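You operate a simulated robot arm through the tools that you are given. There is no shell and no other tool.

You are at the controls of a simulated robot arm. One attempt, no reset.

## Task
Plug the shelf lights in safely and set the dimmer to 3.
Fine: switch off before the plug goes in, switch on after it.
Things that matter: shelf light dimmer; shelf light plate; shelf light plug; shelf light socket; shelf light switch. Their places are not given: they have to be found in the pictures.

Only the result counts: the job must be done as asked and must still hold three seconds after the hand-in. Knocking over, shifting, dropping, spilling or breaking anything else fails it.

## Robot
A 7-joint arm with a fingered hand, fixed in place. Base frame: the origin is on the floor under the middle of its stand, x ahead of it, y to its left, z up. Units: mm, degrees, N and s.
With the tool pointing down near the work surface it reaches from about 140 to 760 mm from the base axis. Its first joint turns from -166.0 to 166.0 degrees. Payload 4.9 kg.
The tool frame sits at the grasp point between the pads (the TCP): z along the fingers, y along the line on which they close. The tips reach 32 mm beyond it. The gripper opens to 192 mm; its body begins 89 mm behind the TCP. The gripper is a hand of 3 fingers: y runs from the thumb to the fingers, the wrist lies at [0, 0, -267] in the tool frame.
Orientation is that of the tool frame in the base frame, as a unit quaternion [x, y, z, w]. With the fingers straight down and closing along the base's y, the tool's x points along the base's -x, its y along +y and its z along -z.

## Interface
- The arm moves only by the tool jog_arm. Its argument "increments" is a list that holds one entry, the list of rows, each a list of 6 numbers: the shift along the base's x, y, z in mm, then the turn, a rotation vector about the base's x, y, z in degrees. In form: [[[tx, ty, tz, wx, wy, wz], ...]]. A call has 1 to 20 rows; each row shifts and turns the commanded pose from where the row before left it. A row lasts 0.2 s, in which the tool goes at most 50 mm and 8.6 degrees; a call with a longer step from one row to the next is refused whole. Where a pose cannot be reached the arm comes as near as it can. A force on the tool above 40 N (or 10 N above the force at the start of the call, whichever is more), or a blocked arm, ends the call early, and 0.2 s more pass. In this call time passes only in rows, and 0.2 s behind the last. It gives the time, the measured TCP pose, the force on the tool (base axes), the opening and the grip force at its end, in the units of the frame above (readings bear some noise), with the torque about the TCP (base axes, N m) and any sound that the robot's microphone picked up.
- Cameras (640 x 400 px; columns grow to the right, rows downward): "scene" is fixed at [399.5, -649.9, 1900.1]; the picture's right is [1.00, 0.03, 0.00], its down [0.02, -0.57, -0.82] and it looks along [-0.02, 0.82, -0.57] (base axes); focal length 368 px, centre (320, 200). "wrist" rides on the gripper at [80, -46, -113] in the tool frame; the picture's right is [0.50, 0.87, 0.00], its down [-0.67, 0.39, -0.63] and it looks along [-0.55, 0.32, 0.78] (tool axes); focal length 226 px, centre (320, 200).
- capture(camera): a new picture of that camera. No time passes.
- set_fingers(finger1, finger2, thumb_bend): sets how far each is bent, from 0 (flat) to 1 (curled in); at 0.3 the hand is open as for a grip, at 0.7 the pads meet at the TCP. One left out holds its place. A second passes; each finger stops where it meets its share of the squeeze, and holds until it gets a number again. It is the only way to open and close the hand. It gives what a move gives, with no picture; readings hold the bend of each and the force on the fingers (four entries, about 0 where the hand has none), thumb and palm.
- point_at(camera, pixels): for up to 12 pixels [column, row] of the newest picture of that camera ("zoom" is the newest enlarged one), the place [x, y, z] in the base frame of the surface seen there, good to about 2 mm. No time passes.
- inspect(camera, box): a new picture of the part [left, top, right, bottom] of that camera's present view, enlarged. No time passes.
- close_job(): hands the job in; it is judged then, once.

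Open the gripper and draw the arm clear of the work before you hand the job in, unless the task says otherwise.

The tools are called after "Call:" as name(argument=value, ...) on one line, values as JSON. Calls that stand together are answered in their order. jog_arm: Moves the arm, as the interface text tells. Its arguments: {"type":"object","properties":{"increments":{"type":"array"}},"required":["increments"]} The other tools are called the same way: set_fingers (finger1, finger2, thumb_bend) moves the fingers one by one; capture (camera) takes a picture; point_at (camera, pixels) gives the place of the surface under pixels of a picture; inspect (camera, box) takes an enlarged picture of a part of a camera's view; close_job () hands the job in.

At the start:

```text
t: 0.0
ee_pos: [378.7, 33.6, 1387.5]
tcp_rot: [0.0, 1.0, 0.0, 0.0]
ft_force: [-0.4, 0.3, -0.1]
moment: [0.01, 0.01, 0.01]
grip_width: 192.1
grasp_force: 0.1
shape: jaw
bend: [0.3, 0.3, 0.3]
finger forces: [0.0, 0.1, 0.0, 0.0, 0.1, 0.1]
```

scene: 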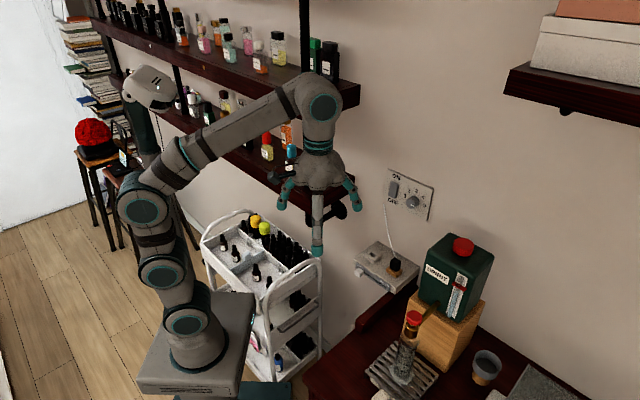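
wrist: 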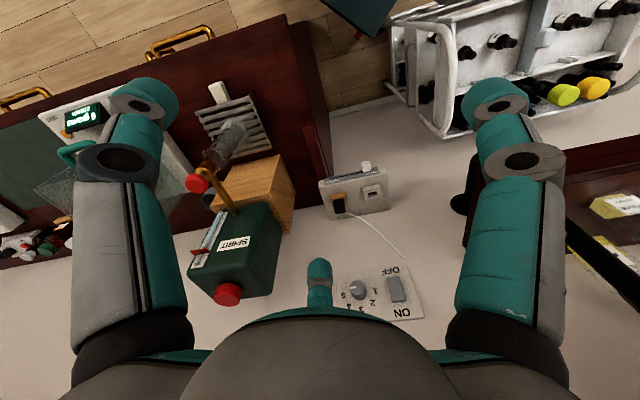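

The scene shows a wall plate with switch and dimmer near (410,193) and a socket block near (387,267). I take enlarged pictures of both.

Call:
inspect(camera="scene", box=[340, 160, 450, 300])

Call:
inspect(camera="wrist", box=[300, 150, 440, 330])

```text
2.86 times, centred on (395, 230) of scene
```

zoom: 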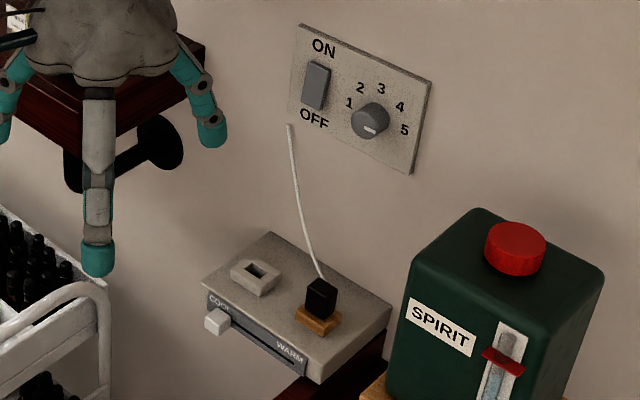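

```text
2.22 times, centred on (370, 240) of wrist
```

zoom: 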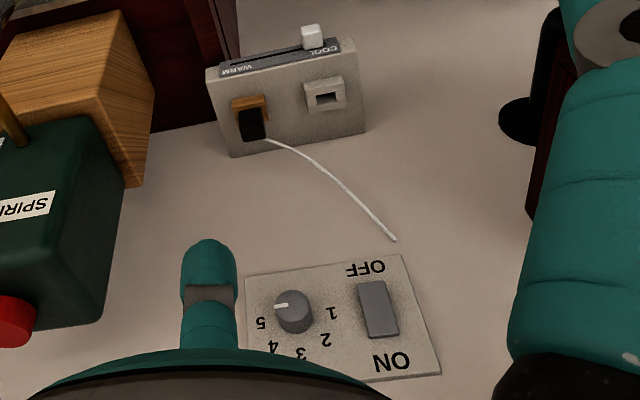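

The zoom shows the rocker at zoom (316,86), the dimmer at (370,120), the plug in a brown rest at (321,298), and the socket at (256,275). I take tighter pictures to read the details.

Call:
inspect(camera="scene", box=[380, 165, 440, 225])

Call:
inspect(camera="scene", box=[350, 235, 424, 300])

```text
6.67 times, centred on (410, 195) of scene
```

zoom: 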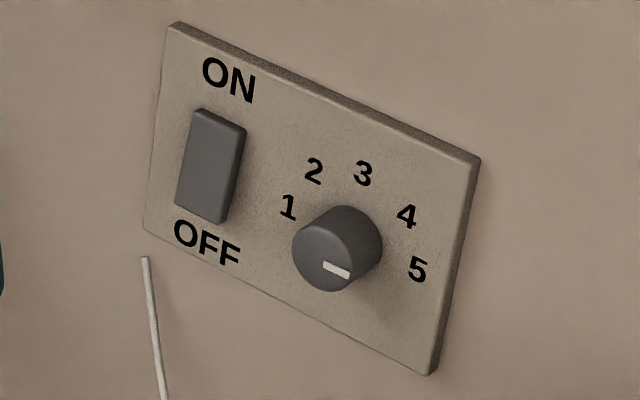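

```text
6.15 times, centred on (387, 268) of scene
```

zoom: 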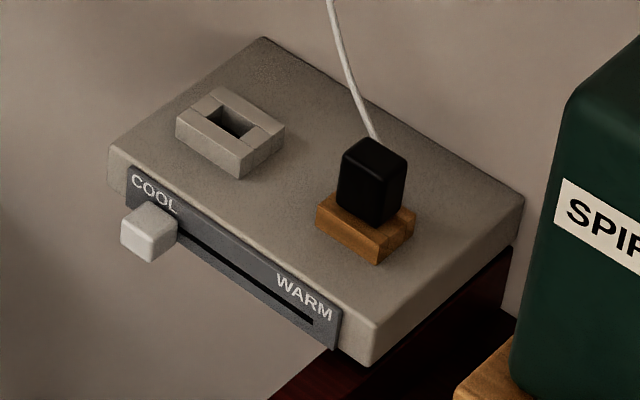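

The dimmer's white mark points at about 5; the rocker's state isn't clear. I measure points on the socket, plug and slider in the newest zoom.

Call:
point_at(camera="zoom", pixels=[[265, 45], [520, 195], [370, 350], [115, 155], [222, 92], [282, 127], [240, 160], [180, 122], [230, 122], [372, 145], [405, 160], [375, 170]])

Call:
point_at(camera="zoom", pixels=[[349, 150], [345, 185], [390, 190], [380, 220], [322, 215], [376, 245], [410, 220], [325, 195], [150, 230], [20, 60], [500, 60], [270, 335]])

```text
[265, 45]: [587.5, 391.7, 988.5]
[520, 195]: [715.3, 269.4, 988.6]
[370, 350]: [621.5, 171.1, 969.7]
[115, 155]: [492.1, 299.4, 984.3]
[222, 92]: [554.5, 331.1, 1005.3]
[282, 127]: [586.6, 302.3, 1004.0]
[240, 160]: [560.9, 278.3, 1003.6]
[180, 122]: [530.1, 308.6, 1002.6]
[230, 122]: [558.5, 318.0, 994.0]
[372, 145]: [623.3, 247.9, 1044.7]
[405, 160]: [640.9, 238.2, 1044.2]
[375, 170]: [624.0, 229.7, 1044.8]
```

```text
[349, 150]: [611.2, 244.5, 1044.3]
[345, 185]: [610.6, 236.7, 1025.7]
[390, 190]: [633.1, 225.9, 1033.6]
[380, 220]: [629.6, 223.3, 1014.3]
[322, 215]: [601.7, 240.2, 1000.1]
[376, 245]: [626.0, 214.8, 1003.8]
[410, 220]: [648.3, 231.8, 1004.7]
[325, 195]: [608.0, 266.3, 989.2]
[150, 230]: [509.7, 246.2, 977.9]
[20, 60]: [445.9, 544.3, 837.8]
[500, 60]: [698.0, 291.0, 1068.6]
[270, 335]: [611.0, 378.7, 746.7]
```

The block is turned about -45° with its top at z≈989; socket centre is near (558,305), plug top near (625,237,1045). Now I measure the wall plate.

Call:
inspect(camera="scene", box=[380, 165, 440, 225])

Call:
point_at(camera="zoom", pixels=[[175, 28], [478, 160], [430, 370], [148, 228], [200, 115], [240, 128], [220, 218], [180, 203], [210, 165], [190, 180], [228, 150], [213, 130]])

Call:
point_at(camera="zoom", pixels=[[326, 265], [346, 274], [325, 232], [322, 285], [300, 250], [348, 265], [360, 220], [290, 208], [315, 170], [363, 173], [407, 216], [417, 270]])

```text
6.67 times, centred on (410, 195) of scene
```

zoom: 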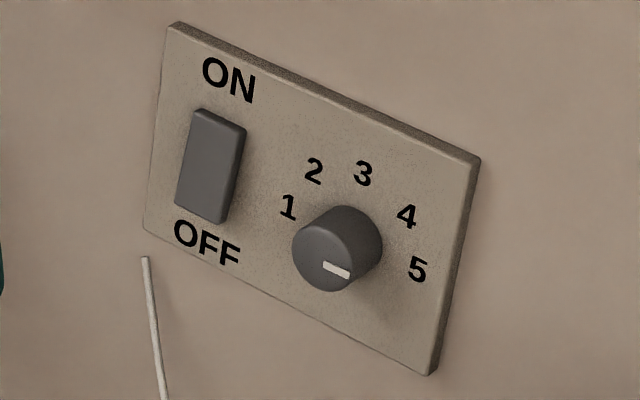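

```text
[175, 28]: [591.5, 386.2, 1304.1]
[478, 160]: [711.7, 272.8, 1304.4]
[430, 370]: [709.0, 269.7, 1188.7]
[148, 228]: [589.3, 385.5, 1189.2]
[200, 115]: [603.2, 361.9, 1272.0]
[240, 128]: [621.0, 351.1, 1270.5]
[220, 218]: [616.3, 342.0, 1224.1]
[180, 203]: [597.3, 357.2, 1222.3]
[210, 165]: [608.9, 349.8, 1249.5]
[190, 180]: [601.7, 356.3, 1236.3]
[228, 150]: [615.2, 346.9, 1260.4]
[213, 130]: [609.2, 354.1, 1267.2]
```

```text
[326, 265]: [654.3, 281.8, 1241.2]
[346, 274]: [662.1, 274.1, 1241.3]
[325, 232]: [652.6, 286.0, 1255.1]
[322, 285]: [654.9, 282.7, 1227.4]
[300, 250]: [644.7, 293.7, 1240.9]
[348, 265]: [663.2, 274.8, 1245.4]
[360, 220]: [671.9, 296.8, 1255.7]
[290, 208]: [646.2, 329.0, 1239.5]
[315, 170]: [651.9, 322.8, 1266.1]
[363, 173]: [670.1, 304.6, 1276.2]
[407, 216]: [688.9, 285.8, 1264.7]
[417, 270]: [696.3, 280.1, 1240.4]
```

The rocker's top (ON) end is ~5 mm further in than its bottom, so the switch is ON now; the dimmer axis sits at about (649,284) with z≈1240 and points to 5. Next I measure obstacles: shelf ends, spirit can, upper shelf.

Call:
capture(camera="scene")

Call:
point_at(camera="scene", pixels=[[358, 90], [330, 105], [270, 178], [350, 208], [338, 212], [330, 70], [462, 246], [430, 245], [480, 262], [420, 300], [510, 75], [565, 110]])

Call:
point_at(camera="scene", pixels=[[305, 30], [413, 317], [410, 345], [360, 250], [290, 150], [250, 170], [295, 60], [332, 55], [310, 55], [395, 225], [390, 250], [396, 262]])

```text
taken
```

scene: 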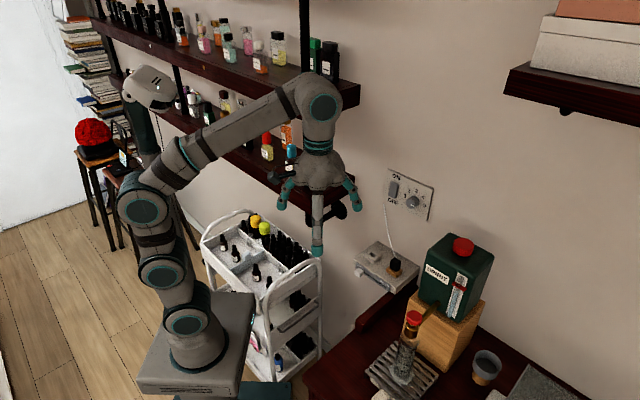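

```text
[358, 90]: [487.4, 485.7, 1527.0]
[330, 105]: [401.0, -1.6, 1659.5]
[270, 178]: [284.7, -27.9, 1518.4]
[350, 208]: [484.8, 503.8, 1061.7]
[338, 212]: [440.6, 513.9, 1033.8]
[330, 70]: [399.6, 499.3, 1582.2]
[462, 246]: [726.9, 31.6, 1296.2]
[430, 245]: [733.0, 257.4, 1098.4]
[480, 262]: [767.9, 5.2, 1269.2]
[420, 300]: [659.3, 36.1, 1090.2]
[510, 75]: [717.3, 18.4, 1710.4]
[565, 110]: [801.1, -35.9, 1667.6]
```

```text
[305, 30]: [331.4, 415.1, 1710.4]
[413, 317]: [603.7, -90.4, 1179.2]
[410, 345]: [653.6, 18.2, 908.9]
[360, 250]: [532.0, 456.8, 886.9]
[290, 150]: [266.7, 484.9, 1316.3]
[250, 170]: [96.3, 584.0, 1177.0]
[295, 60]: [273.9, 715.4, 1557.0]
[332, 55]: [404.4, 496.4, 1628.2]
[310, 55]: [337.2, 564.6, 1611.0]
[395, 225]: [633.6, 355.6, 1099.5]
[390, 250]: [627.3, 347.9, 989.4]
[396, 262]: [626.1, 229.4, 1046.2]
```

The wall runs at exactly -45° (plate surface at depth (x+y)/√2≈689); the can and shelves are well away from the approach. I close the fingers into a blunt point for pressing and look at the hand.

Call:
set_fingers(finger1=0.7, finger2=0.7, thumb_bend=0.7)

Call:
capture(camera="wrist")

Call:
inspect(camera="scene", box=[260, 120, 380, 260])

```text
t: 1.0
ee_pos: [377.4, 34.6, 1387.0]
tcp_rot: [0.0, 1.0, -0.001, -0.001]
ft_force: [0.0, -0.4, 0.7]
moment: [0.01, 0.05, -0.01]
grip_width: 3.6
grasp_force: 0.1
shape: fingers
bend: [0.69, 0.69, 0.7]
finger forces: [0.0, 0.0, 0.0, 0.1, 0.1, 0.1]
```

```text
taken
```

wrist: 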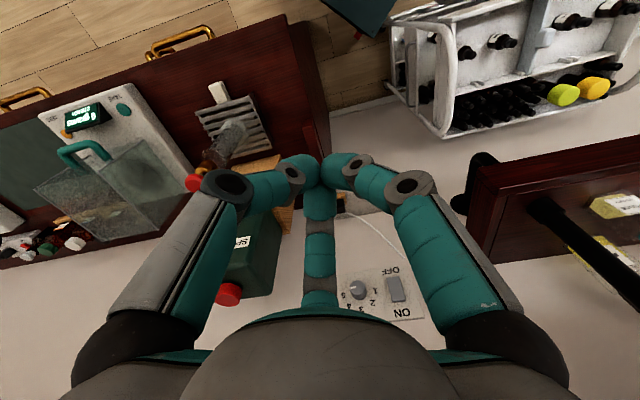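

```text
2.86 times, centred on (320, 190) of scene
```

zoom: 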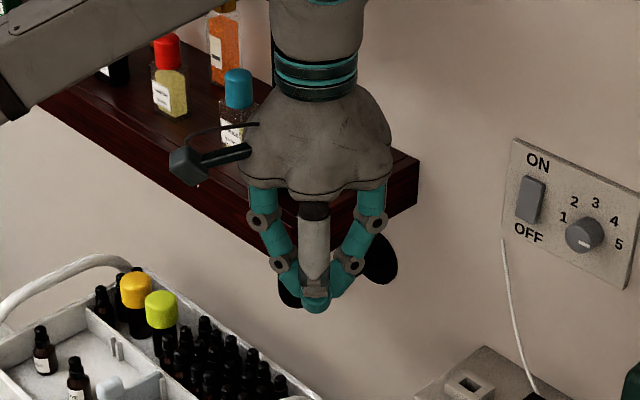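

The three fingertips meet in a blunt cluster around zoom (315,295). I measure its lowest points to know how far the tips stand beyond the TCP.

Call:
point_at(camera="zoom", pixels=[[315, 311], [315, 300], [305, 305], [330, 303], [295, 285], [340, 285]])

Call:
jog_arm(increments=[[[12.17, 19.4, -13.4, 5.303, -5.303, 0], [12.17, 19.4, -13.4, 5.303, -5.303, 0], [12.17, 19.4, -13.4, 5.303, -5.303, 0], [12.17, 19.4, -13.4, 5.303, -5.303, 0], [12.17, 19.4, -13.4, 5.303, -5.303, 0], [12.17, 19.4, -13.4, 5.303, -5.303, 0]]])

Call:
capture(camera="scene")

```text
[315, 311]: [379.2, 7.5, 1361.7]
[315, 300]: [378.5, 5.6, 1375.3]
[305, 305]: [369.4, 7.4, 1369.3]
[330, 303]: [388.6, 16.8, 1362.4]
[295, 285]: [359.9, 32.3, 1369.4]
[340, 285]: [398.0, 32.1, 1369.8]
```

```text
t: 2.4
ee_pos: [452.2, 151.2, 1307.5]
tcp_rot: [0.0, 0.923, 0.271, 0.272]
ft_force: [0.0, 0.3, 0.5]
moment: [-0.02, 0.0, -0.01]
grip_width: 3.2
grasp_force: 0.0
shape: fingers
bend: [0.69, 0.7, 0.7]
finger forces: [0.0, 0.0, 0.0, 0.0, 0.1, 0.0]
```

```text
taken
```

scene: 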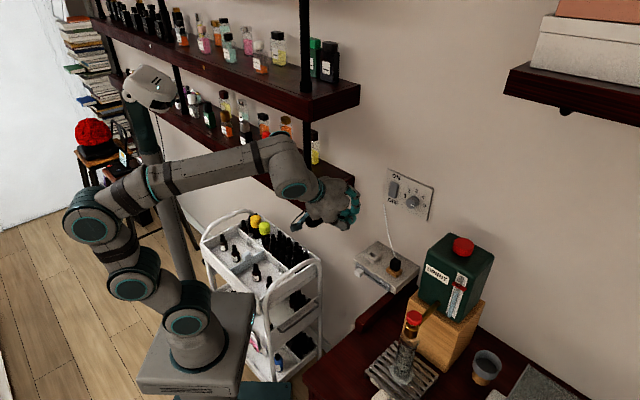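

The arm followed cleanly; the tips stand about 25 mm beyond the TCP. I go on with the second half of the turn towards the wall.

Call:
jog_arm(increments=[[[12.17, 19.4, -13.4, 5.303, -5.303, 0], [12.17, 19.4, -13.4, 5.303, -5.303, 0], [12.17, 19.4, -13.4, 5.303, -5.303, 0], [12.17, 19.4, -13.4, 5.303, -5.303, 0], [12.17, 19.4, -13.4, 5.303, -5.303, 0], [12.17, 19.4, -13.4, 5.303, -5.303, 0]]])

Call:
capture(camera="scene")

Call:
capture(camera="wrist")

```text
t: 3.8
ee_pos: [524.7, 266.5, 1228.1]
tcp_rot: [0.0, 0.706, 0.5, 0.501]
ft_force: [-0.3, 0.6, 0.4]
moment: [-0.02, 0.03, 0.0]
grip_width: 3.7
grasp_force: 0.1
shape: fingers
bend: [0.69, 0.7, 0.7]
finger forces: [0.1, 0.0, 0.1, 0.0, 0.0, 0.0]
```

```text
taken
```

scene: 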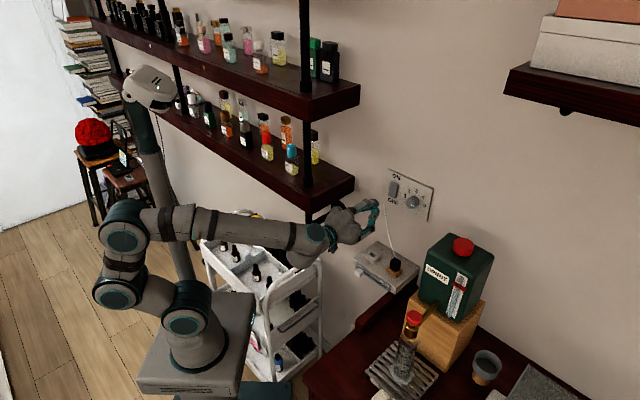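

```text
taken
```

wrist: 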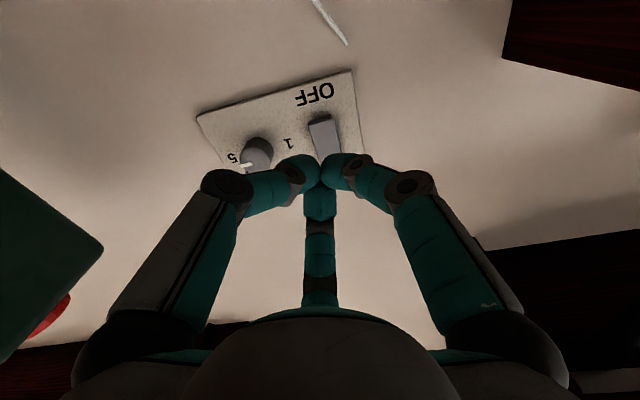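

The hand faces the wall at (524.7,266.5,1228). I check the lower shelf's end and front edge positions against the hand, and the rocker in the scene view.

Call:
point_at(camera="scene", pixels=[[350, 188], [308, 208], [320, 190], [305, 200], [340, 170], [345, 215], [340, 225], [375, 205], [372, 222], [330, 235]])

Call:
inspect(camera="scene", box=[330, 160, 440, 260])

```text
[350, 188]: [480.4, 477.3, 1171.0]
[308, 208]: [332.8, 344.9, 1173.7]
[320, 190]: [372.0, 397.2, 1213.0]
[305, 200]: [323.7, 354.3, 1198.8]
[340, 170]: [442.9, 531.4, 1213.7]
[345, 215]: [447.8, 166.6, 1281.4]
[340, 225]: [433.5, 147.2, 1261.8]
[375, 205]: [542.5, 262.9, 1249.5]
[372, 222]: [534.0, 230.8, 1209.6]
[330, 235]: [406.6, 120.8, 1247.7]
```

```text
4.00 times, centred on (385, 210) of scene
```

zoom: 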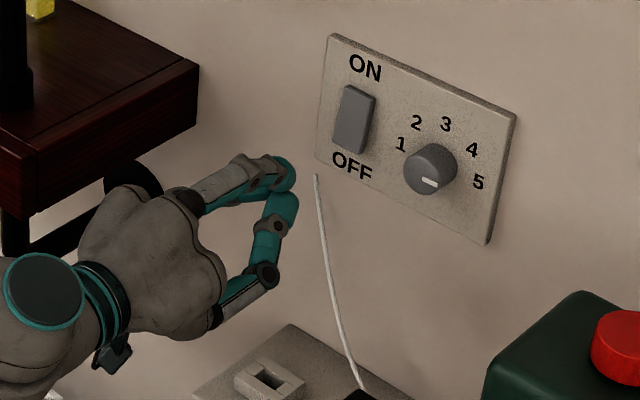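

The shelf end lies at u≈0, over 100 mm from the hand, so the way is free. I advance along the wall normal towards the rocker's lower (OFF) end, stopping short at about 15 mm.

Call:
jog_arm(increments=[[[10.6, 10.6, -2, 0, 0, 0], [10.6, 10.6, -2, 0, 0, 0], [10.6, 10.6, -2, 0, 0, 0], [10.6, 10.6, -2, 0, 0, 0], [10.6, 10.6, -1, 0, 0, 0]]])

Call:
inspect(camera="scene", box=[350, 160, 450, 250])

Call:
capture(camera="wrist")

```text
t: 5.0
ee_pos: [577.2, 320.6, 1216.2]
tcp_rot: [-0.001, 0.707, 0.501, 0.499]
ft_force: [0.4, -0.9, -0.5]
moment: [0.0, 0.02, -0.01]
grip_width: 3.5
grasp_force: 0.2
shape: fingers
bend: [0.69, 0.7, 0.7]
finger forces: [0.0, 0.1, 0.0, 0.1, 0.1, 0.1]
```

```text
4.44 times, centred on (400, 205) of scene
```

zoom: 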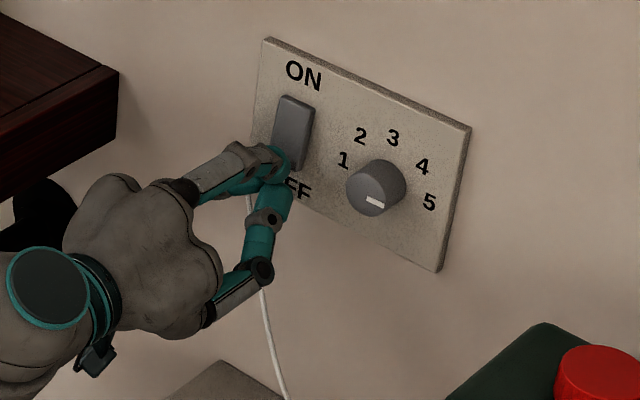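

```text
taken
```

wrist: 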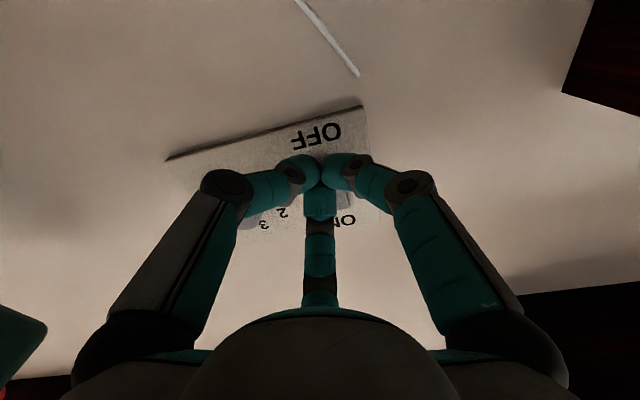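

The cluster sits just in front of the OFF end (tip at depth ≈660, rocker at ≈675). I press forward in small steps of 2 mm, watching force and sound.

Call:
jog_arm(increments=[[[1.42, 1.42, 0, 0, 0, 0], [1.42, 1.42, 0, 0, 0, 0], [1.42, 1.42, 0, 0, 0, 0], [1.42, 1.42, 0, 0, 0, 0], [1.42, 1.42, 0, 0, 0, 0], [1.42, 1.42, 0, 0, 0, 0], [1.42, 1.42, 0, 0, 0, 0], [1.42, 1.42, 0, 0, 0, 0]]])

Call:
inspect(camera="scene", box=[350, 160, 450, 250])

```text
t: 6.8
ee_pos: [588.5, 332.3, 1218.6]
tcp_rot: [-0.001, 0.707, 0.501, 0.499]
ft_force: [-18.2, -14.8, -0.8]
moment: [0.06, -0.11, 0.28]
grip_width: 2.9
grasp_force: 15.2
shape: fingers
bend: [0.71, 0.71, 0.7]
finger forces: [15.6, 14.6, 0.1, 0.0, 0.0, 0.0]
```

```text
4.44 times, centred on (400, 205) of scene
```

zoom: 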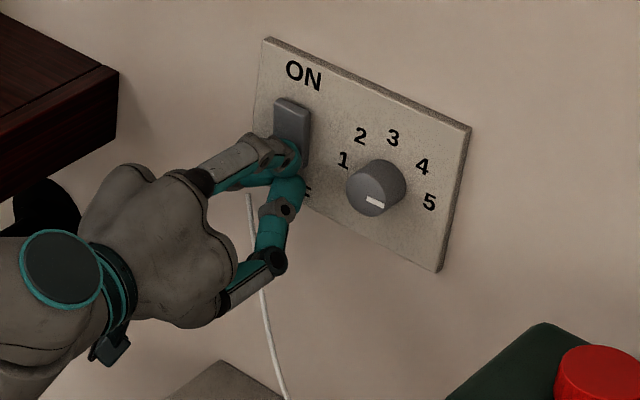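

Force on the hand is about 23 N into the wall and the rocker's look has changed slightly. I measure its face to see which way it stands now.

Call:
point_at(camera="zoom", pixels=[[283, 105], [290, 110], [285, 120], [295, 130], [298, 145], [302, 120], [304, 108], [305, 150]])

Call:
inspect(camera="scene", box=[380, 165, 440, 225])

```text
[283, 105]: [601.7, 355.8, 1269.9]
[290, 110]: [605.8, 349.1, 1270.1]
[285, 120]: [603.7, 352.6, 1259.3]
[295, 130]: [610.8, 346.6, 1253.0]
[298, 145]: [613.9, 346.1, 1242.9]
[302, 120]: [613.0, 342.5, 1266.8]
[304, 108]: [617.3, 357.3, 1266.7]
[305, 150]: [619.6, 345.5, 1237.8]
```

```text
6.67 times, centred on (410, 195) of scene
```

zoom: 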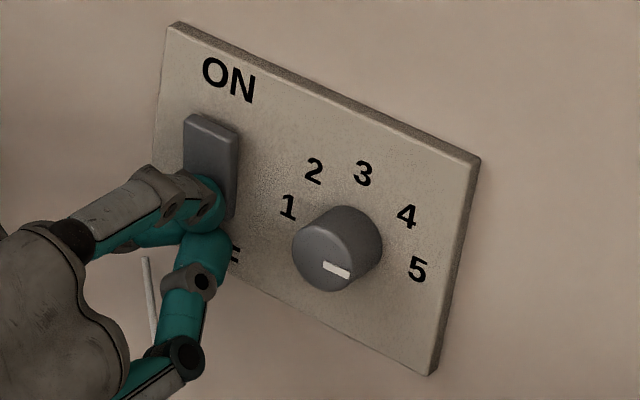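

The rocker's top now stands out (depth 675.5) and slopes inward to the bottom: it has flipped to OFF. I back off to see that it stays.

Call:
jog_arm(increments=[[[-7, -7, 0, 0, 0, 0], [-10.6, -10.6, 0, 0, 0, 0], [-14.2, -14.2, 0, 0, 0, 0], [-14.2, -14.2, 0, 0, 0, 0], [-14.2, -14.2, 0, 0, 0, 0]]])

Call:
inspect(camera="scene", box=[380, 165, 440, 225])

Call:
point_at(camera="zoom", pixels=[[200, 125], [225, 135], [205, 145], [210, 165], [200, 180], [190, 200], [210, 205], [215, 215]])

```text
t: 8.0
ee_pos: [528.1, 271.2, 1217.3]
tcp_rot: [0.0, 0.707, 0.5, 0.5]
ft_force: [0.2, -0.3, 0.2]
moment: [-0.02, -0.01, -0.02]
grip_width: 3.8
grasp_force: 0.0
shape: fingers
bend: [0.7, 0.7, 0.7]
finger forces: [0.0, 0.0, 0.0, 0.1, 0.1, 0.0]
```

```text
6.67 times, centred on (410, 195) of scene
```

zoom: 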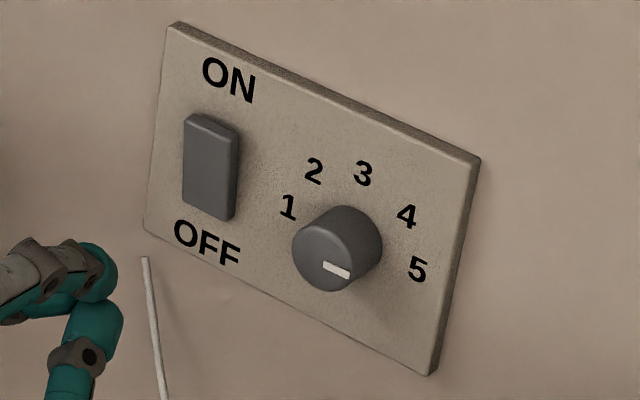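

```text
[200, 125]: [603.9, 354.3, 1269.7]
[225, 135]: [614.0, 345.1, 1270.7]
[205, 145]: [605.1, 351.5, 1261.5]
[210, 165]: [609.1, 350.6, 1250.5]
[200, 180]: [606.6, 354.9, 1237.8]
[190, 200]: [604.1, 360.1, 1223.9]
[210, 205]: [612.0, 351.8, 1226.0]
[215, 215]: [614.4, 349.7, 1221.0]
```

The rocker stays OFF (top 677.6, bottom 681.8). Now the dimmer: its axis is at u≈259, z≈1241, so I shift the hand in front of it and pre-roll 45° clockwise, leaving room for the 90° counter-clockwise turn from 5 to 3.

Call:
jog_arm(increments=[[[13.67, -4.3, 3.88, 5.303, 5.303, 0], [13.67, -4.3, 3.88, 5.303, 5.303, 0], [13.67, -4.3, 3.88, 5.303, 5.303, 0], [13.67, -4.3, 3.88, 5.303, 5.303, 0], [13.67, -4.3, 3.88, 5.303, 5.303, 0], [13.67, -4.3, 3.88, 5.303, 5.303, 0]]])

Call:
set_fingers(finger1=0.55, finger2=0.55, thumb_bend=0.55)

Call:
capture(camera="wrist")

Call:
inspect(camera="scene", box=[340, 150, 460, 260])

```text
t: 9.4
ee_pos: [611.2, 245.4, 1241.1]
tcp_rot: [0.271, 0.653, 0.653, 0.27]
ft_force: [0.3, -0.6, -0.7]
moment: [-0.02, 0.04, 0.05]
grip_width: 3.9
grasp_force: 0.0
shape: fingers
bend: [0.7, 0.7, 0.7]
finger forces: [0.0, 0.0, 0.1, 0.1, 0.1, 0.1]
```

```text
t: 10.4
ee_pos: [610.4, 245.5, 1241.1]
tcp_rot: [0.27, 0.653, 0.653, 0.271]
ft_force: [0.9, -0.1, -0.2]
moment: [0.02, 0.02, 0.0]
grip_width: 62.2
grasp_force: 0.1
shape: fingers
bend: [0.55, 0.55, 0.55]
finger forces: [0.0, 0.0, 0.1, 0.0, 0.1, 0.0]
```

```text
taken
```

wrist: 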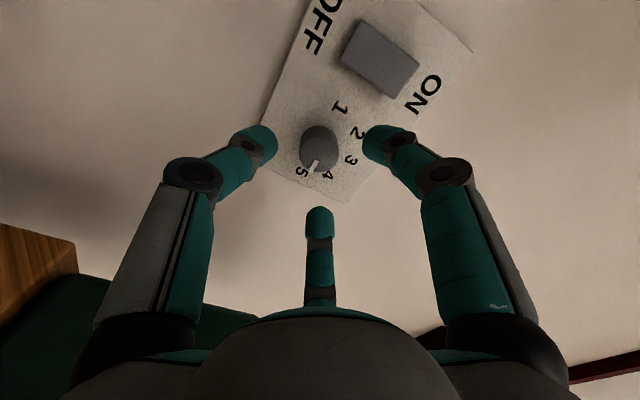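

```text
3.64 times, centred on (400, 205) of scene
```

zoom: 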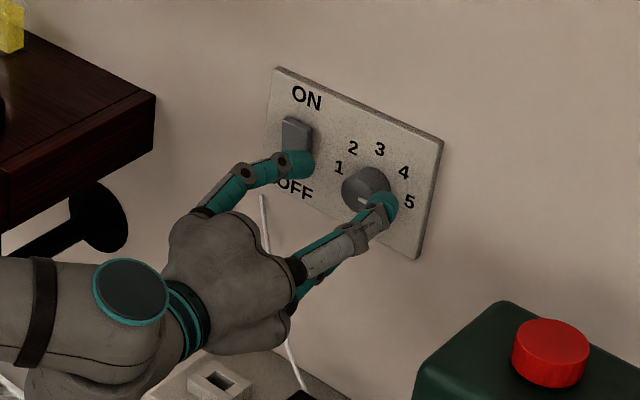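

The knob is in view between the fingers at wrist (318,150). I measure the fingertips and the knob face to check centring.

Call:
point_at(camera="zoom", pixels=[[308, 155], [310, 170], [285, 155], [393, 200], [390, 215], [375, 195], [345, 195], [365, 175], [355, 205], [300, 285]])

Call:
point_at(camera="wrist", pixels=[[302, 150], [337, 150], [318, 130], [318, 165], [310, 150], [328, 150], [270, 140], [370, 140], [318, 212], [316, 168], [312, 172]])

```text
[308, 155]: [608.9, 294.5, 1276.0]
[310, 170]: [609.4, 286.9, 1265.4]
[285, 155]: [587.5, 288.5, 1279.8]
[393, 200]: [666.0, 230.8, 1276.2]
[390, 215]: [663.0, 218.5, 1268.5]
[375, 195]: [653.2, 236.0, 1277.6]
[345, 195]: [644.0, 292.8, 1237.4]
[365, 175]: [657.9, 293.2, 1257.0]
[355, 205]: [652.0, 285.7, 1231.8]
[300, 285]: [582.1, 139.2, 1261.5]
```

```text
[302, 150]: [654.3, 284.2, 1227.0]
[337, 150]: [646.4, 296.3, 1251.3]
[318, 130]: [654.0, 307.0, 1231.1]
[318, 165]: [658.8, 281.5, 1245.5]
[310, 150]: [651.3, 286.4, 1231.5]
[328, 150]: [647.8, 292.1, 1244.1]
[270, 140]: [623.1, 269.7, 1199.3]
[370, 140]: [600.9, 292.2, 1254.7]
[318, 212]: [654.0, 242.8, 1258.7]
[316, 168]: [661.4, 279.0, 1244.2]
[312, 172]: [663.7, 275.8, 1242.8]
```

Fingertips sit evenly round the knob axis (TCP at u≈258, z≈1241; tips ≈34 mm ahead). I advance 43 mm so that the tips surround the knob without touching the plate.

Call:
jog_arm(increments=[[[7.6, 7.6, 0.2, 0, 0, 0], [7.6, 7.6, 0.2, 0, 0, 0], [7.6, 7.6, 0.2, 0, 0, 0], [7.6, 7.6, 0.2, 0, 0, 0]]])

Call:
capture(camera="wrist")

Call:
inspect(camera="scene", box=[370, 150, 450, 230])

```text
t: 11.4
ee_pos: [640.9, 274.5, 1242.1]
tcp_rot: [0.271, 0.653, 0.653, 0.271]
ft_force: [-22.9, -18.4, -0.2]
moment: [0.14, -0.01, 0.23]
grip_width: 62.7
grasp_force: 14.2
shape: fingers
bend: [0.55, 0.55, 0.55]
finger forces: [11.9, 9.2, 0.0, 0.1, 7.8, 0.1]
```

```text
taken
```

wrist: 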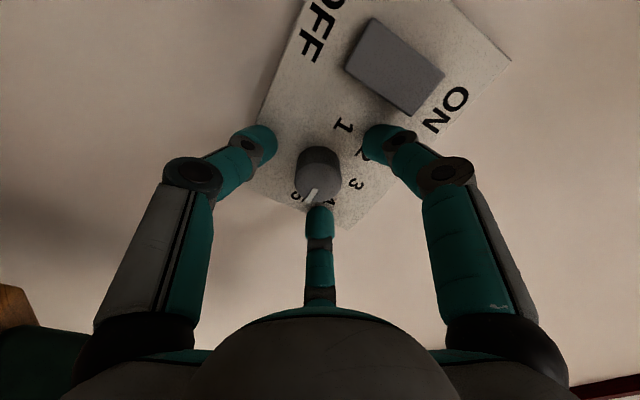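

```text
5.00 times, centred on (410, 190) of scene
```

zoom: 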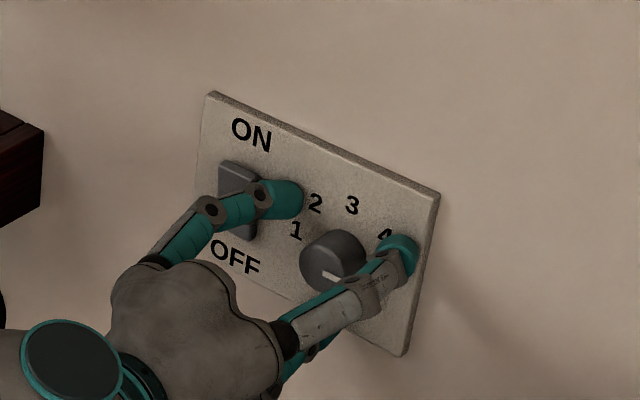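

All three fingertips touch the plate (29 N), so the open tips reach ~42 mm ahead. I back off 6 mm and then close on the knob.

Call:
jog_arm(increments=[[[-2.2, -2.2, 0, 0, 0, 0], [-2.2, -2.2, 0, 0, 0, 0]]])

Call:
set_fingers(finger1=0.62, finger2=0.62, thumb_bend=0.62)

Call:
capture(camera="wrist")

Call:
inspect(camera="scene", box=[370, 150, 450, 230])

```text
t: 12.0
ee_pos: [636.3, 271.5, 1240.6]
tcp_rot: [0.271, 0.654, 0.653, 0.27]
ft_force: [0.1, 0.3, -0.1]
moment: [0.01, 0.02, -0.01]
grip_width: 62.8
grasp_force: 0.1
shape: fingers
bend: [0.55, 0.55, 0.55]
finger forces: [0.1, 0.0, 0.1, 0.0, 0.1, 0.1]
```

```text
t: 13.0
ee_pos: [637.1, 271.2, 1241.6]
tcp_rot: [0.27, 0.653, 0.653, 0.271]
ft_force: [-0.1, -0.3, 0.3]
moment: [-0.02, 0.01, 0.01]
grip_width: 34.3
grasp_force: 0.2
shape: fingers
bend: [0.62, 0.62, 0.62]
finger forces: [0.0, 0.0, 0.0, 0.0, 0.0, 0.0]
```

```text
taken
```

wrist: 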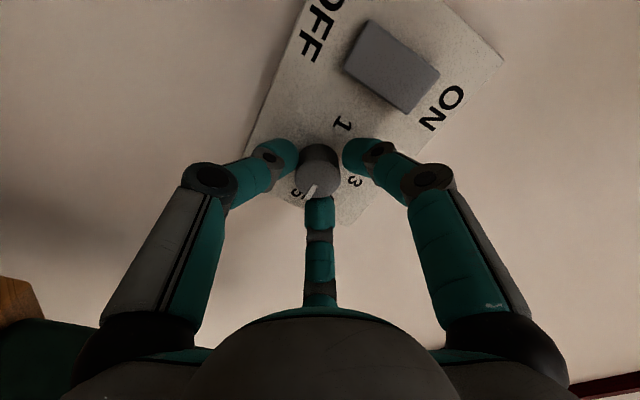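

```text
5.00 times, centred on (410, 190) of scene
```

zoom: 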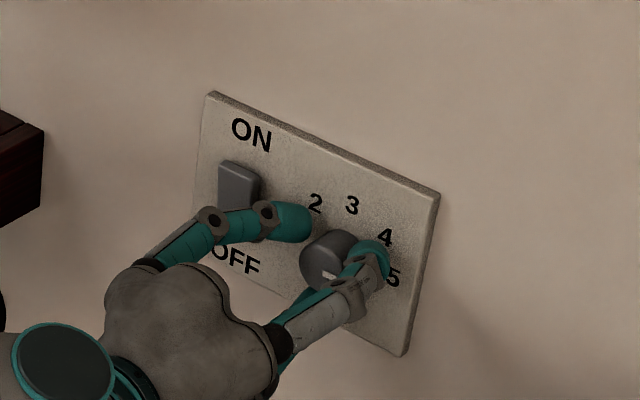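

The tips straddle the knob evenly with a little gap. I close further so they squeeze the knob.

Call:
set_fingers(finger1=0.7, finger2=0.7, thumb_bend=0.7)

Call:
capture(camera="wrist")

Call:
inspect(camera="scene", box=[370, 150, 450, 230])

```text
t: 14.0
ee_pos: [636.8, 271.2, 1240.5]
tcp_rot: [0.271, 0.653, 0.653, 0.27]
ft_force: [0.0, -0.2, -6.9]
moment: [-0.12, 0.07, 0.03]
grip_width: 26.3
grasp_force: 13.9
shape: fingers
bend: [0.64, 0.64, 0.64]
finger forces: [7.3, 7.4, 0.0, 0.0, 13.4, 0.0]
```

```text
taken
```

wrist: 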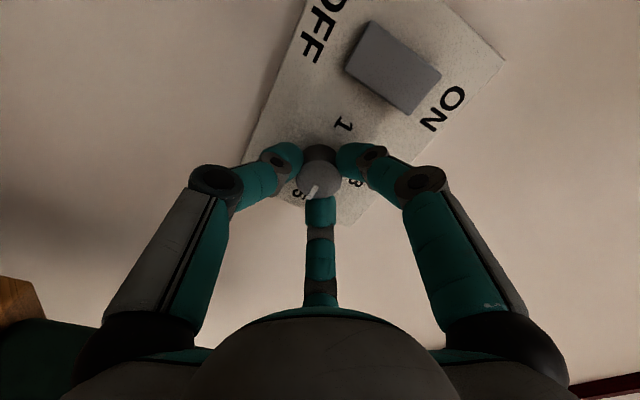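

```text
5.00 times, centred on (410, 190) of scene
```

zoom: 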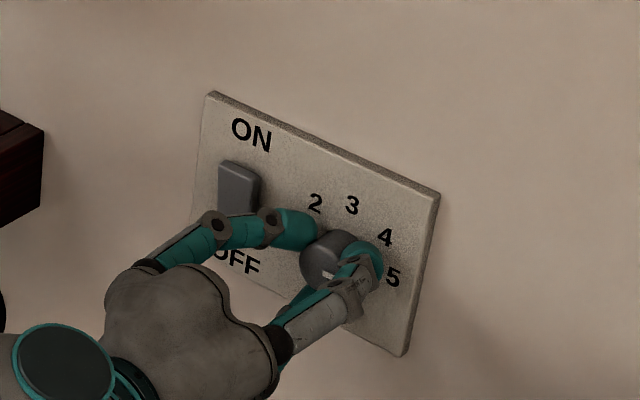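

The knob is held (7, 7 and 13 N). I turn counter-clockwise 45° first and check that the mark follows.

Call:
jog_arm(increments=[[[0, 0, 0, -5.303, -5.303, 0], [0, 0, 0, -5.303, -5.303, 0], [0, 0, 0, -5.303, -5.303, 0], [0, 0, 0, -5.303, -5.303, 0], [0, 0, 0, -5.303, -5.303, 0], [0, 0, 0, -5.303, -5.303, 0]]])

Call:
capture(camera="wrist")

Call:
inspect(camera="scene", box=[370, 150, 450, 230])

```text
t: 15.4
ee_pos: [638.5, 271.3, 1241.7]
tcp_rot: [0.0, 0.708, 0.498, 0.501]
ft_force: [1.3, -1.8, -7.7]
moment: [-0.15, 0.2, -0.05]
grip_width: 25.8
grasp_force: 15.1
shape: fingers
bend: [0.64, 0.64, 0.64]
finger forces: [8.5, 6.6, 0.0, 0.0, 14.4, 0.0]
```

```text
taken
```

wrist: 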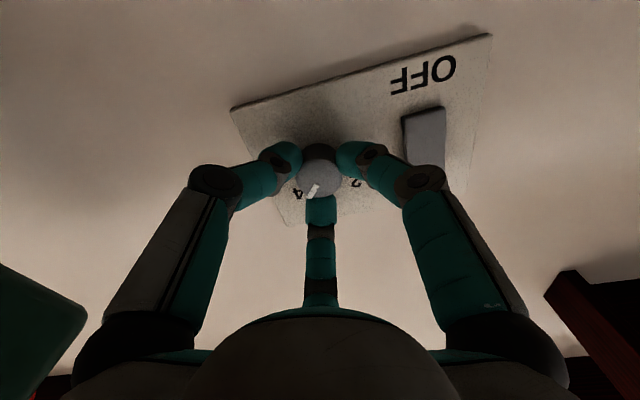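

```text
5.00 times, centred on (410, 190) of scene
```

zoom: 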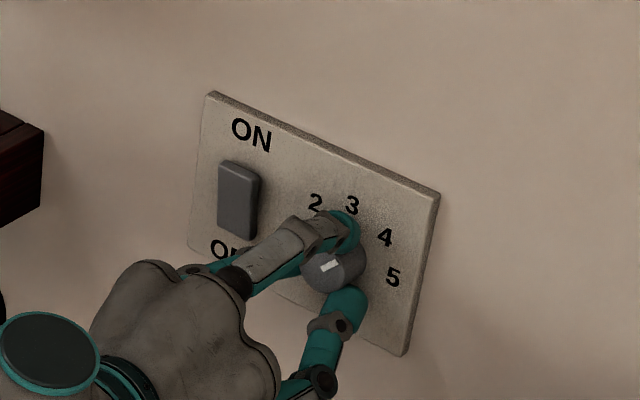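

The mark now points at 4, turning with the hand without slip. I turn the other 45°.

Call:
jog_arm(increments=[[[0, 0, 0, -5.303, -5.303, 0], [0, 0, 0, -5.303, -5.303, 0], [0, 0, 0, -5.303, -5.303, 0], [0, 0, 0, -5.303, -5.303, 0], [0, 0, 0, -5.303, -5.303, 0], [0, 0, 0, -5.303, -5.303, 0]]])

Call:
capture(camera="wrist")

Call:
inspect(camera="scene", box=[370, 150, 450, 230])

```text
t: 16.8
ee_pos: [638.9, 275.4, 1285.6]
tcp_rot: [-0.27, 0.662, 0.269, 0.645]
ft_force: [0.2, -0.1, 0.1]
moment: [0.06, -0.06, 0.0]
grip_width: 3.4
grasp_force: 0.0
shape: fingers
bend: [0.69, 0.7, 0.7]
finger forces: [0.1, 0.0, 0.0, 0.0, 0.0, 0.1]
out of reach, approached as far as the arm can: row 5, 6
```

```text
taken
```

wrist: 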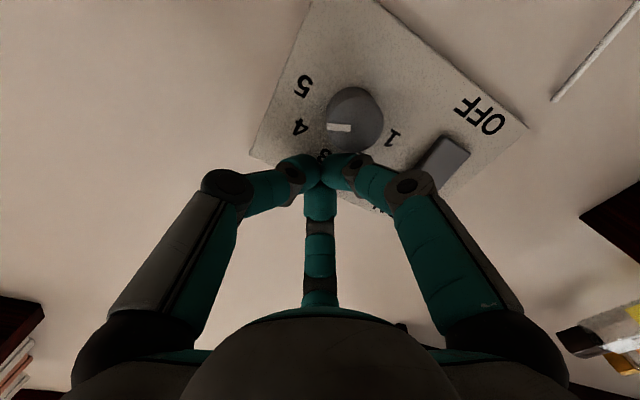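

```text
5.00 times, centred on (410, 190) of scene
```

zoom: 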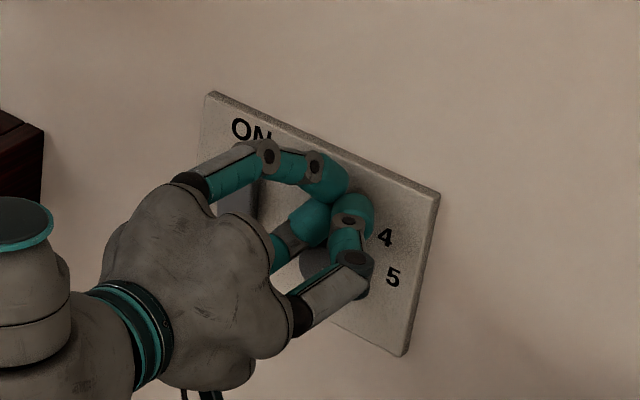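

The last rows went out of the arm's reach: the hand slipped off to z 1285.6 while the knob stayed partway. I lift the commanded pose by 40 mm (matching where the hand is) and draw back from the wall before undoing the roll.

Call:
jog_arm(increments=[[[0, 0, 40, 0, 0, 0], [-7, -7, 0, 0, 0, 0], [-14, -14, 0, 0, 0, 0], [-20, -20, 0, 0, 0, 0]]])

Call:
capture(camera="wrist")

Call:
inspect(camera="scene", box=[370, 150, 450, 230])

```text
t: 17.8
ee_pos: [598.0, 234.8, 1323.8]
tcp_rot: [-0.27, 0.654, 0.27, 0.653]
ft_force: [0.2, -0.5, -0.2]
moment: [-0.01, -0.02, -0.02]
grip_width: 3.5
grasp_force: 0.0
shape: fingers
bend: [0.69, 0.7, 0.7]
finger forces: [0.0, 0.1, 0.0, 0.0, 0.0, 0.1]
```

```text
taken
```

wrist: 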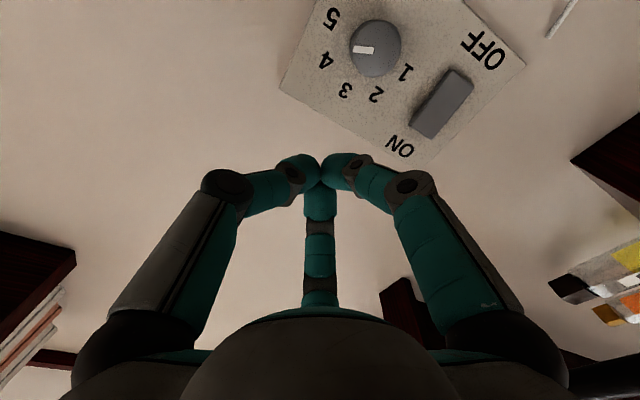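

```text
5.00 times, centred on (410, 190) of scene
```

zoom: 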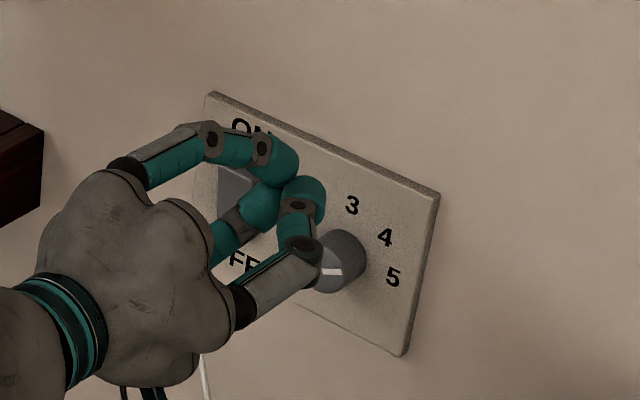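

The command is re-anchored to the real pose (598,235,1324), and the knob mark is between 4 and 5, near 4. I roll back 90° clockwise while lowering to the knob's height, keeping well off the wall.

Call:
jog_arm(increments=[[[0.48, 0.24, 0, 5.303, 5.303, 0], [0.48, 0.24, 0, 5.303, 5.303, 0], [0.48, 0.24, 0, 5.303, 5.303, 0], [0.48, 0.24, 0, 5.303, 5.303, 0], [0.48, 0.24, -10.3, 5.303, 5.303, 0], [0.48, 0.24, -10.3, 5.303, 5.303, 0], [0.48, 0.24, -10.3, 5.303, 5.303, 0], [0.48, 0.24, -10.3, 5.303, 5.303, 0], [0.48, 0.24, -10.3, 5.303, 5.303, 0], [0.48, 0.24, -10.3, 5.303, 5.303, 0], [0.48, 0.24, -10.3, 5.303, 5.303, 0], [0.48, 0.24, -10.3, 5.303, 5.303, 0]]])

Call:
set_fingers(finger1=0.57, finger2=0.57, thumb_bend=0.57)

Call:
capture(camera="wrist")

Call:
inspect(camera="scene", box=[370, 150, 450, 230])

```text
t: 20.4
ee_pos: [603.7, 235.8, 1242.8]
tcp_rot: [0.271, 0.653, 0.654, 0.27]
ft_force: [-0.4, -0.5, 1.2]
moment: [-0.02, 0.02, 0.02]
grip_width: 3.5
grasp_force: 0.0
shape: fingers
bend: [0.69, 0.7, 0.7]
finger forces: [0.1, 0.1, 0.0, 0.1, 0.0, 0.0]
```

```text
t: 21.4
ee_pos: [604.1, 237.0, 1243.3]
tcp_rot: [0.271, 0.653, 0.654, 0.27]
ft_force: [-0.6, 0.0, 0.8]
moment: [-0.03, -0.02, 0.0]
grip_width: 58.3
grasp_force: 0.0
shape: fingers
bend: [0.56, 0.56, 0.56]
finger forces: [0.0, 0.1, 0.0, 0.0, 0.0, 0.0]
```

```text
taken
```

wrist: 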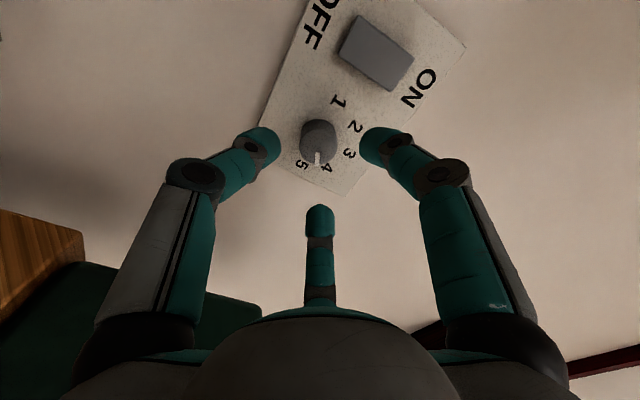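

```text
5.00 times, centred on (410, 190) of scene
```

zoom: 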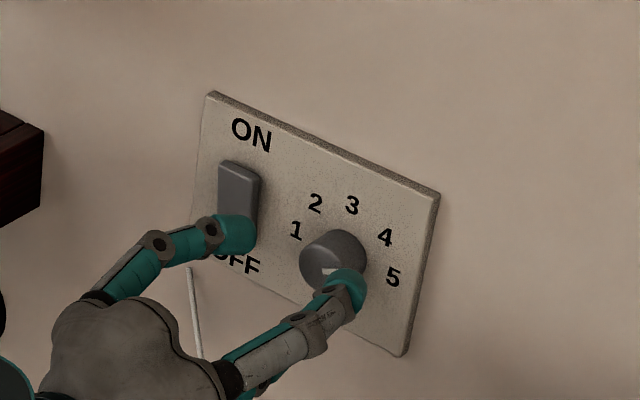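

The rocker is still OFF. I zoom on the knob to read the mark's angle exactly.

Call:
inspect(camera="wrist", box=[270, 70, 390, 190])

```text
3.33 times, centred on (330, 130) of wrist
```

zoom: 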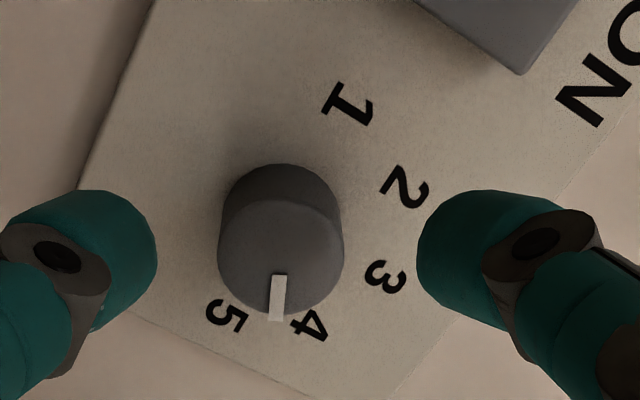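

Call:
point_at(camera="zoom", pixels=[[279, 280], [276, 315], [278, 297], [222, 255], [340, 255], [280, 215], [240, 225], [320, 225], [240, 285], [320, 285], [347, 105], [225, 315]])

```text
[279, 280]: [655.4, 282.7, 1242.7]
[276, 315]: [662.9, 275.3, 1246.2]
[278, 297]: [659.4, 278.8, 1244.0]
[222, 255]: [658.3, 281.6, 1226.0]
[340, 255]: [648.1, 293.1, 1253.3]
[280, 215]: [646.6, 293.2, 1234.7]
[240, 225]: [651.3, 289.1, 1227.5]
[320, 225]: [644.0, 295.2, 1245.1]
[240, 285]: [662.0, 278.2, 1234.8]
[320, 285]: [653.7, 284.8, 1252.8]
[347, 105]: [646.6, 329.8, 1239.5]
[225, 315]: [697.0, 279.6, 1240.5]
```

The mark stands at about 18° above "5", so it needs about 71° more counter-clockwise. I pre-roll another 30° clockwise here in free space so the whole turn stays within reach.

Call:
jog_arm(increments=[[[0, 0, -0.4, 5.303, 5.303, 0], [0, 0, -0.4, 5.303, 5.303, 0], [0, 0, -0.4, 5.303, 5.303, 0], [0, 0, 0, 5.303, 5.303, 0]]])

Call:
capture(camera="wrist")

Call:
capture(camera="scene")

```text
t: 22.4
ee_pos: [604.5, 236.6, 1241.3]
tcp_rot: [0.43, 0.562, 0.701, 0.092]
ft_force: [0.5, -0.3, 0.3]
moment: [-0.01, -0.01, 0.01]
grip_width: 58.4
grasp_force: 0.1
shape: fingers
bend: [0.56, 0.56, 0.56]
finger forces: [0.1, 0.0, 0.0, 0.0, 0.0, 0.0]
```

```text
taken
```

wrist: 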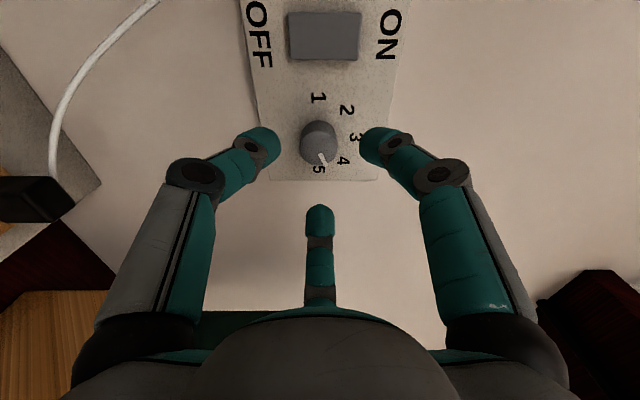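

```text
taken
```

scene: 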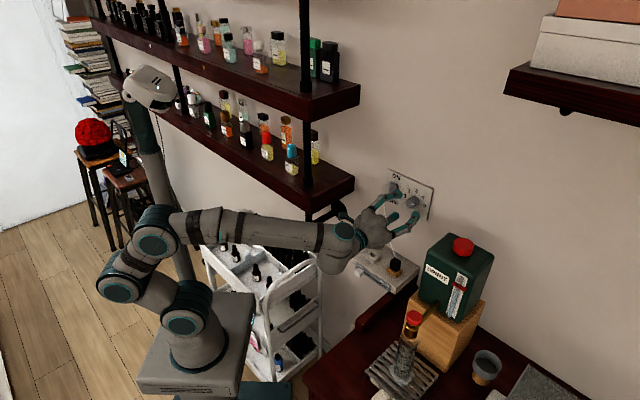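

The pose is reached (u≈260, z≈1241, depth 595). I advance 46 mm round the knob and then close.

Call:
jog_arm(increments=[[[8.1, 8.1, 0, 0, 0, 0], [8.1, 8.1, 0, 0, 0, 0], [8.1, 8.1, 0, 0, 0, 0], [8.1, 8.1, 0, 0, 0, 0]]])

Call:
set_fingers(finger1=0.62, finger2=0.62, thumb_bend=0.62)

Call:
capture(camera="wrist")

```text
t: 23.4
ee_pos: [637.2, 269.2, 1239.7]
tcp_rot: [0.43, 0.562, 0.701, 0.092]
ft_force: [-0.4, 0.2, 0.2]
moment: [0.01, 0.0, 0.01]
grip_width: 58.1
grasp_force: 0.0
shape: fingers
bend: [0.56, 0.56, 0.56]
finger forces: [0.1, 0.0, 0.0, 0.0, 0.1, 0.0]
```

```text
t: 24.4
ee_pos: [636.4, 270.4, 1240.4]
tcp_rot: [0.431, 0.56, 0.701, 0.093]
ft_force: [-0.3, 0.1, 0.7]
moment: [0.0, -0.01, 0.0]
grip_width: 34.4
grasp_force: 0.0
shape: fingers
bend: [0.62, 0.62, 0.62]
finger forces: [0.1, 0.0, 0.0, 0.0, 0.1, 0.1]
```

```text
taken
```

wrist: 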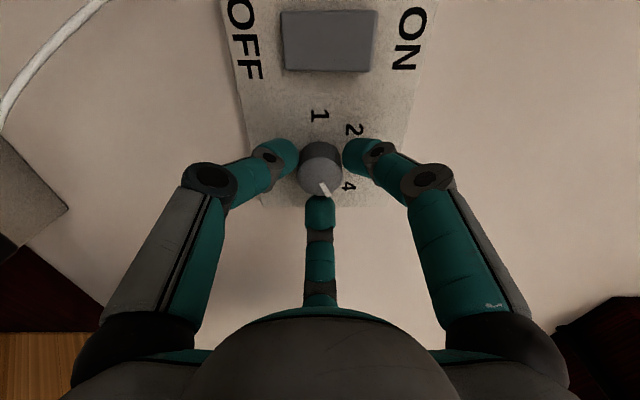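

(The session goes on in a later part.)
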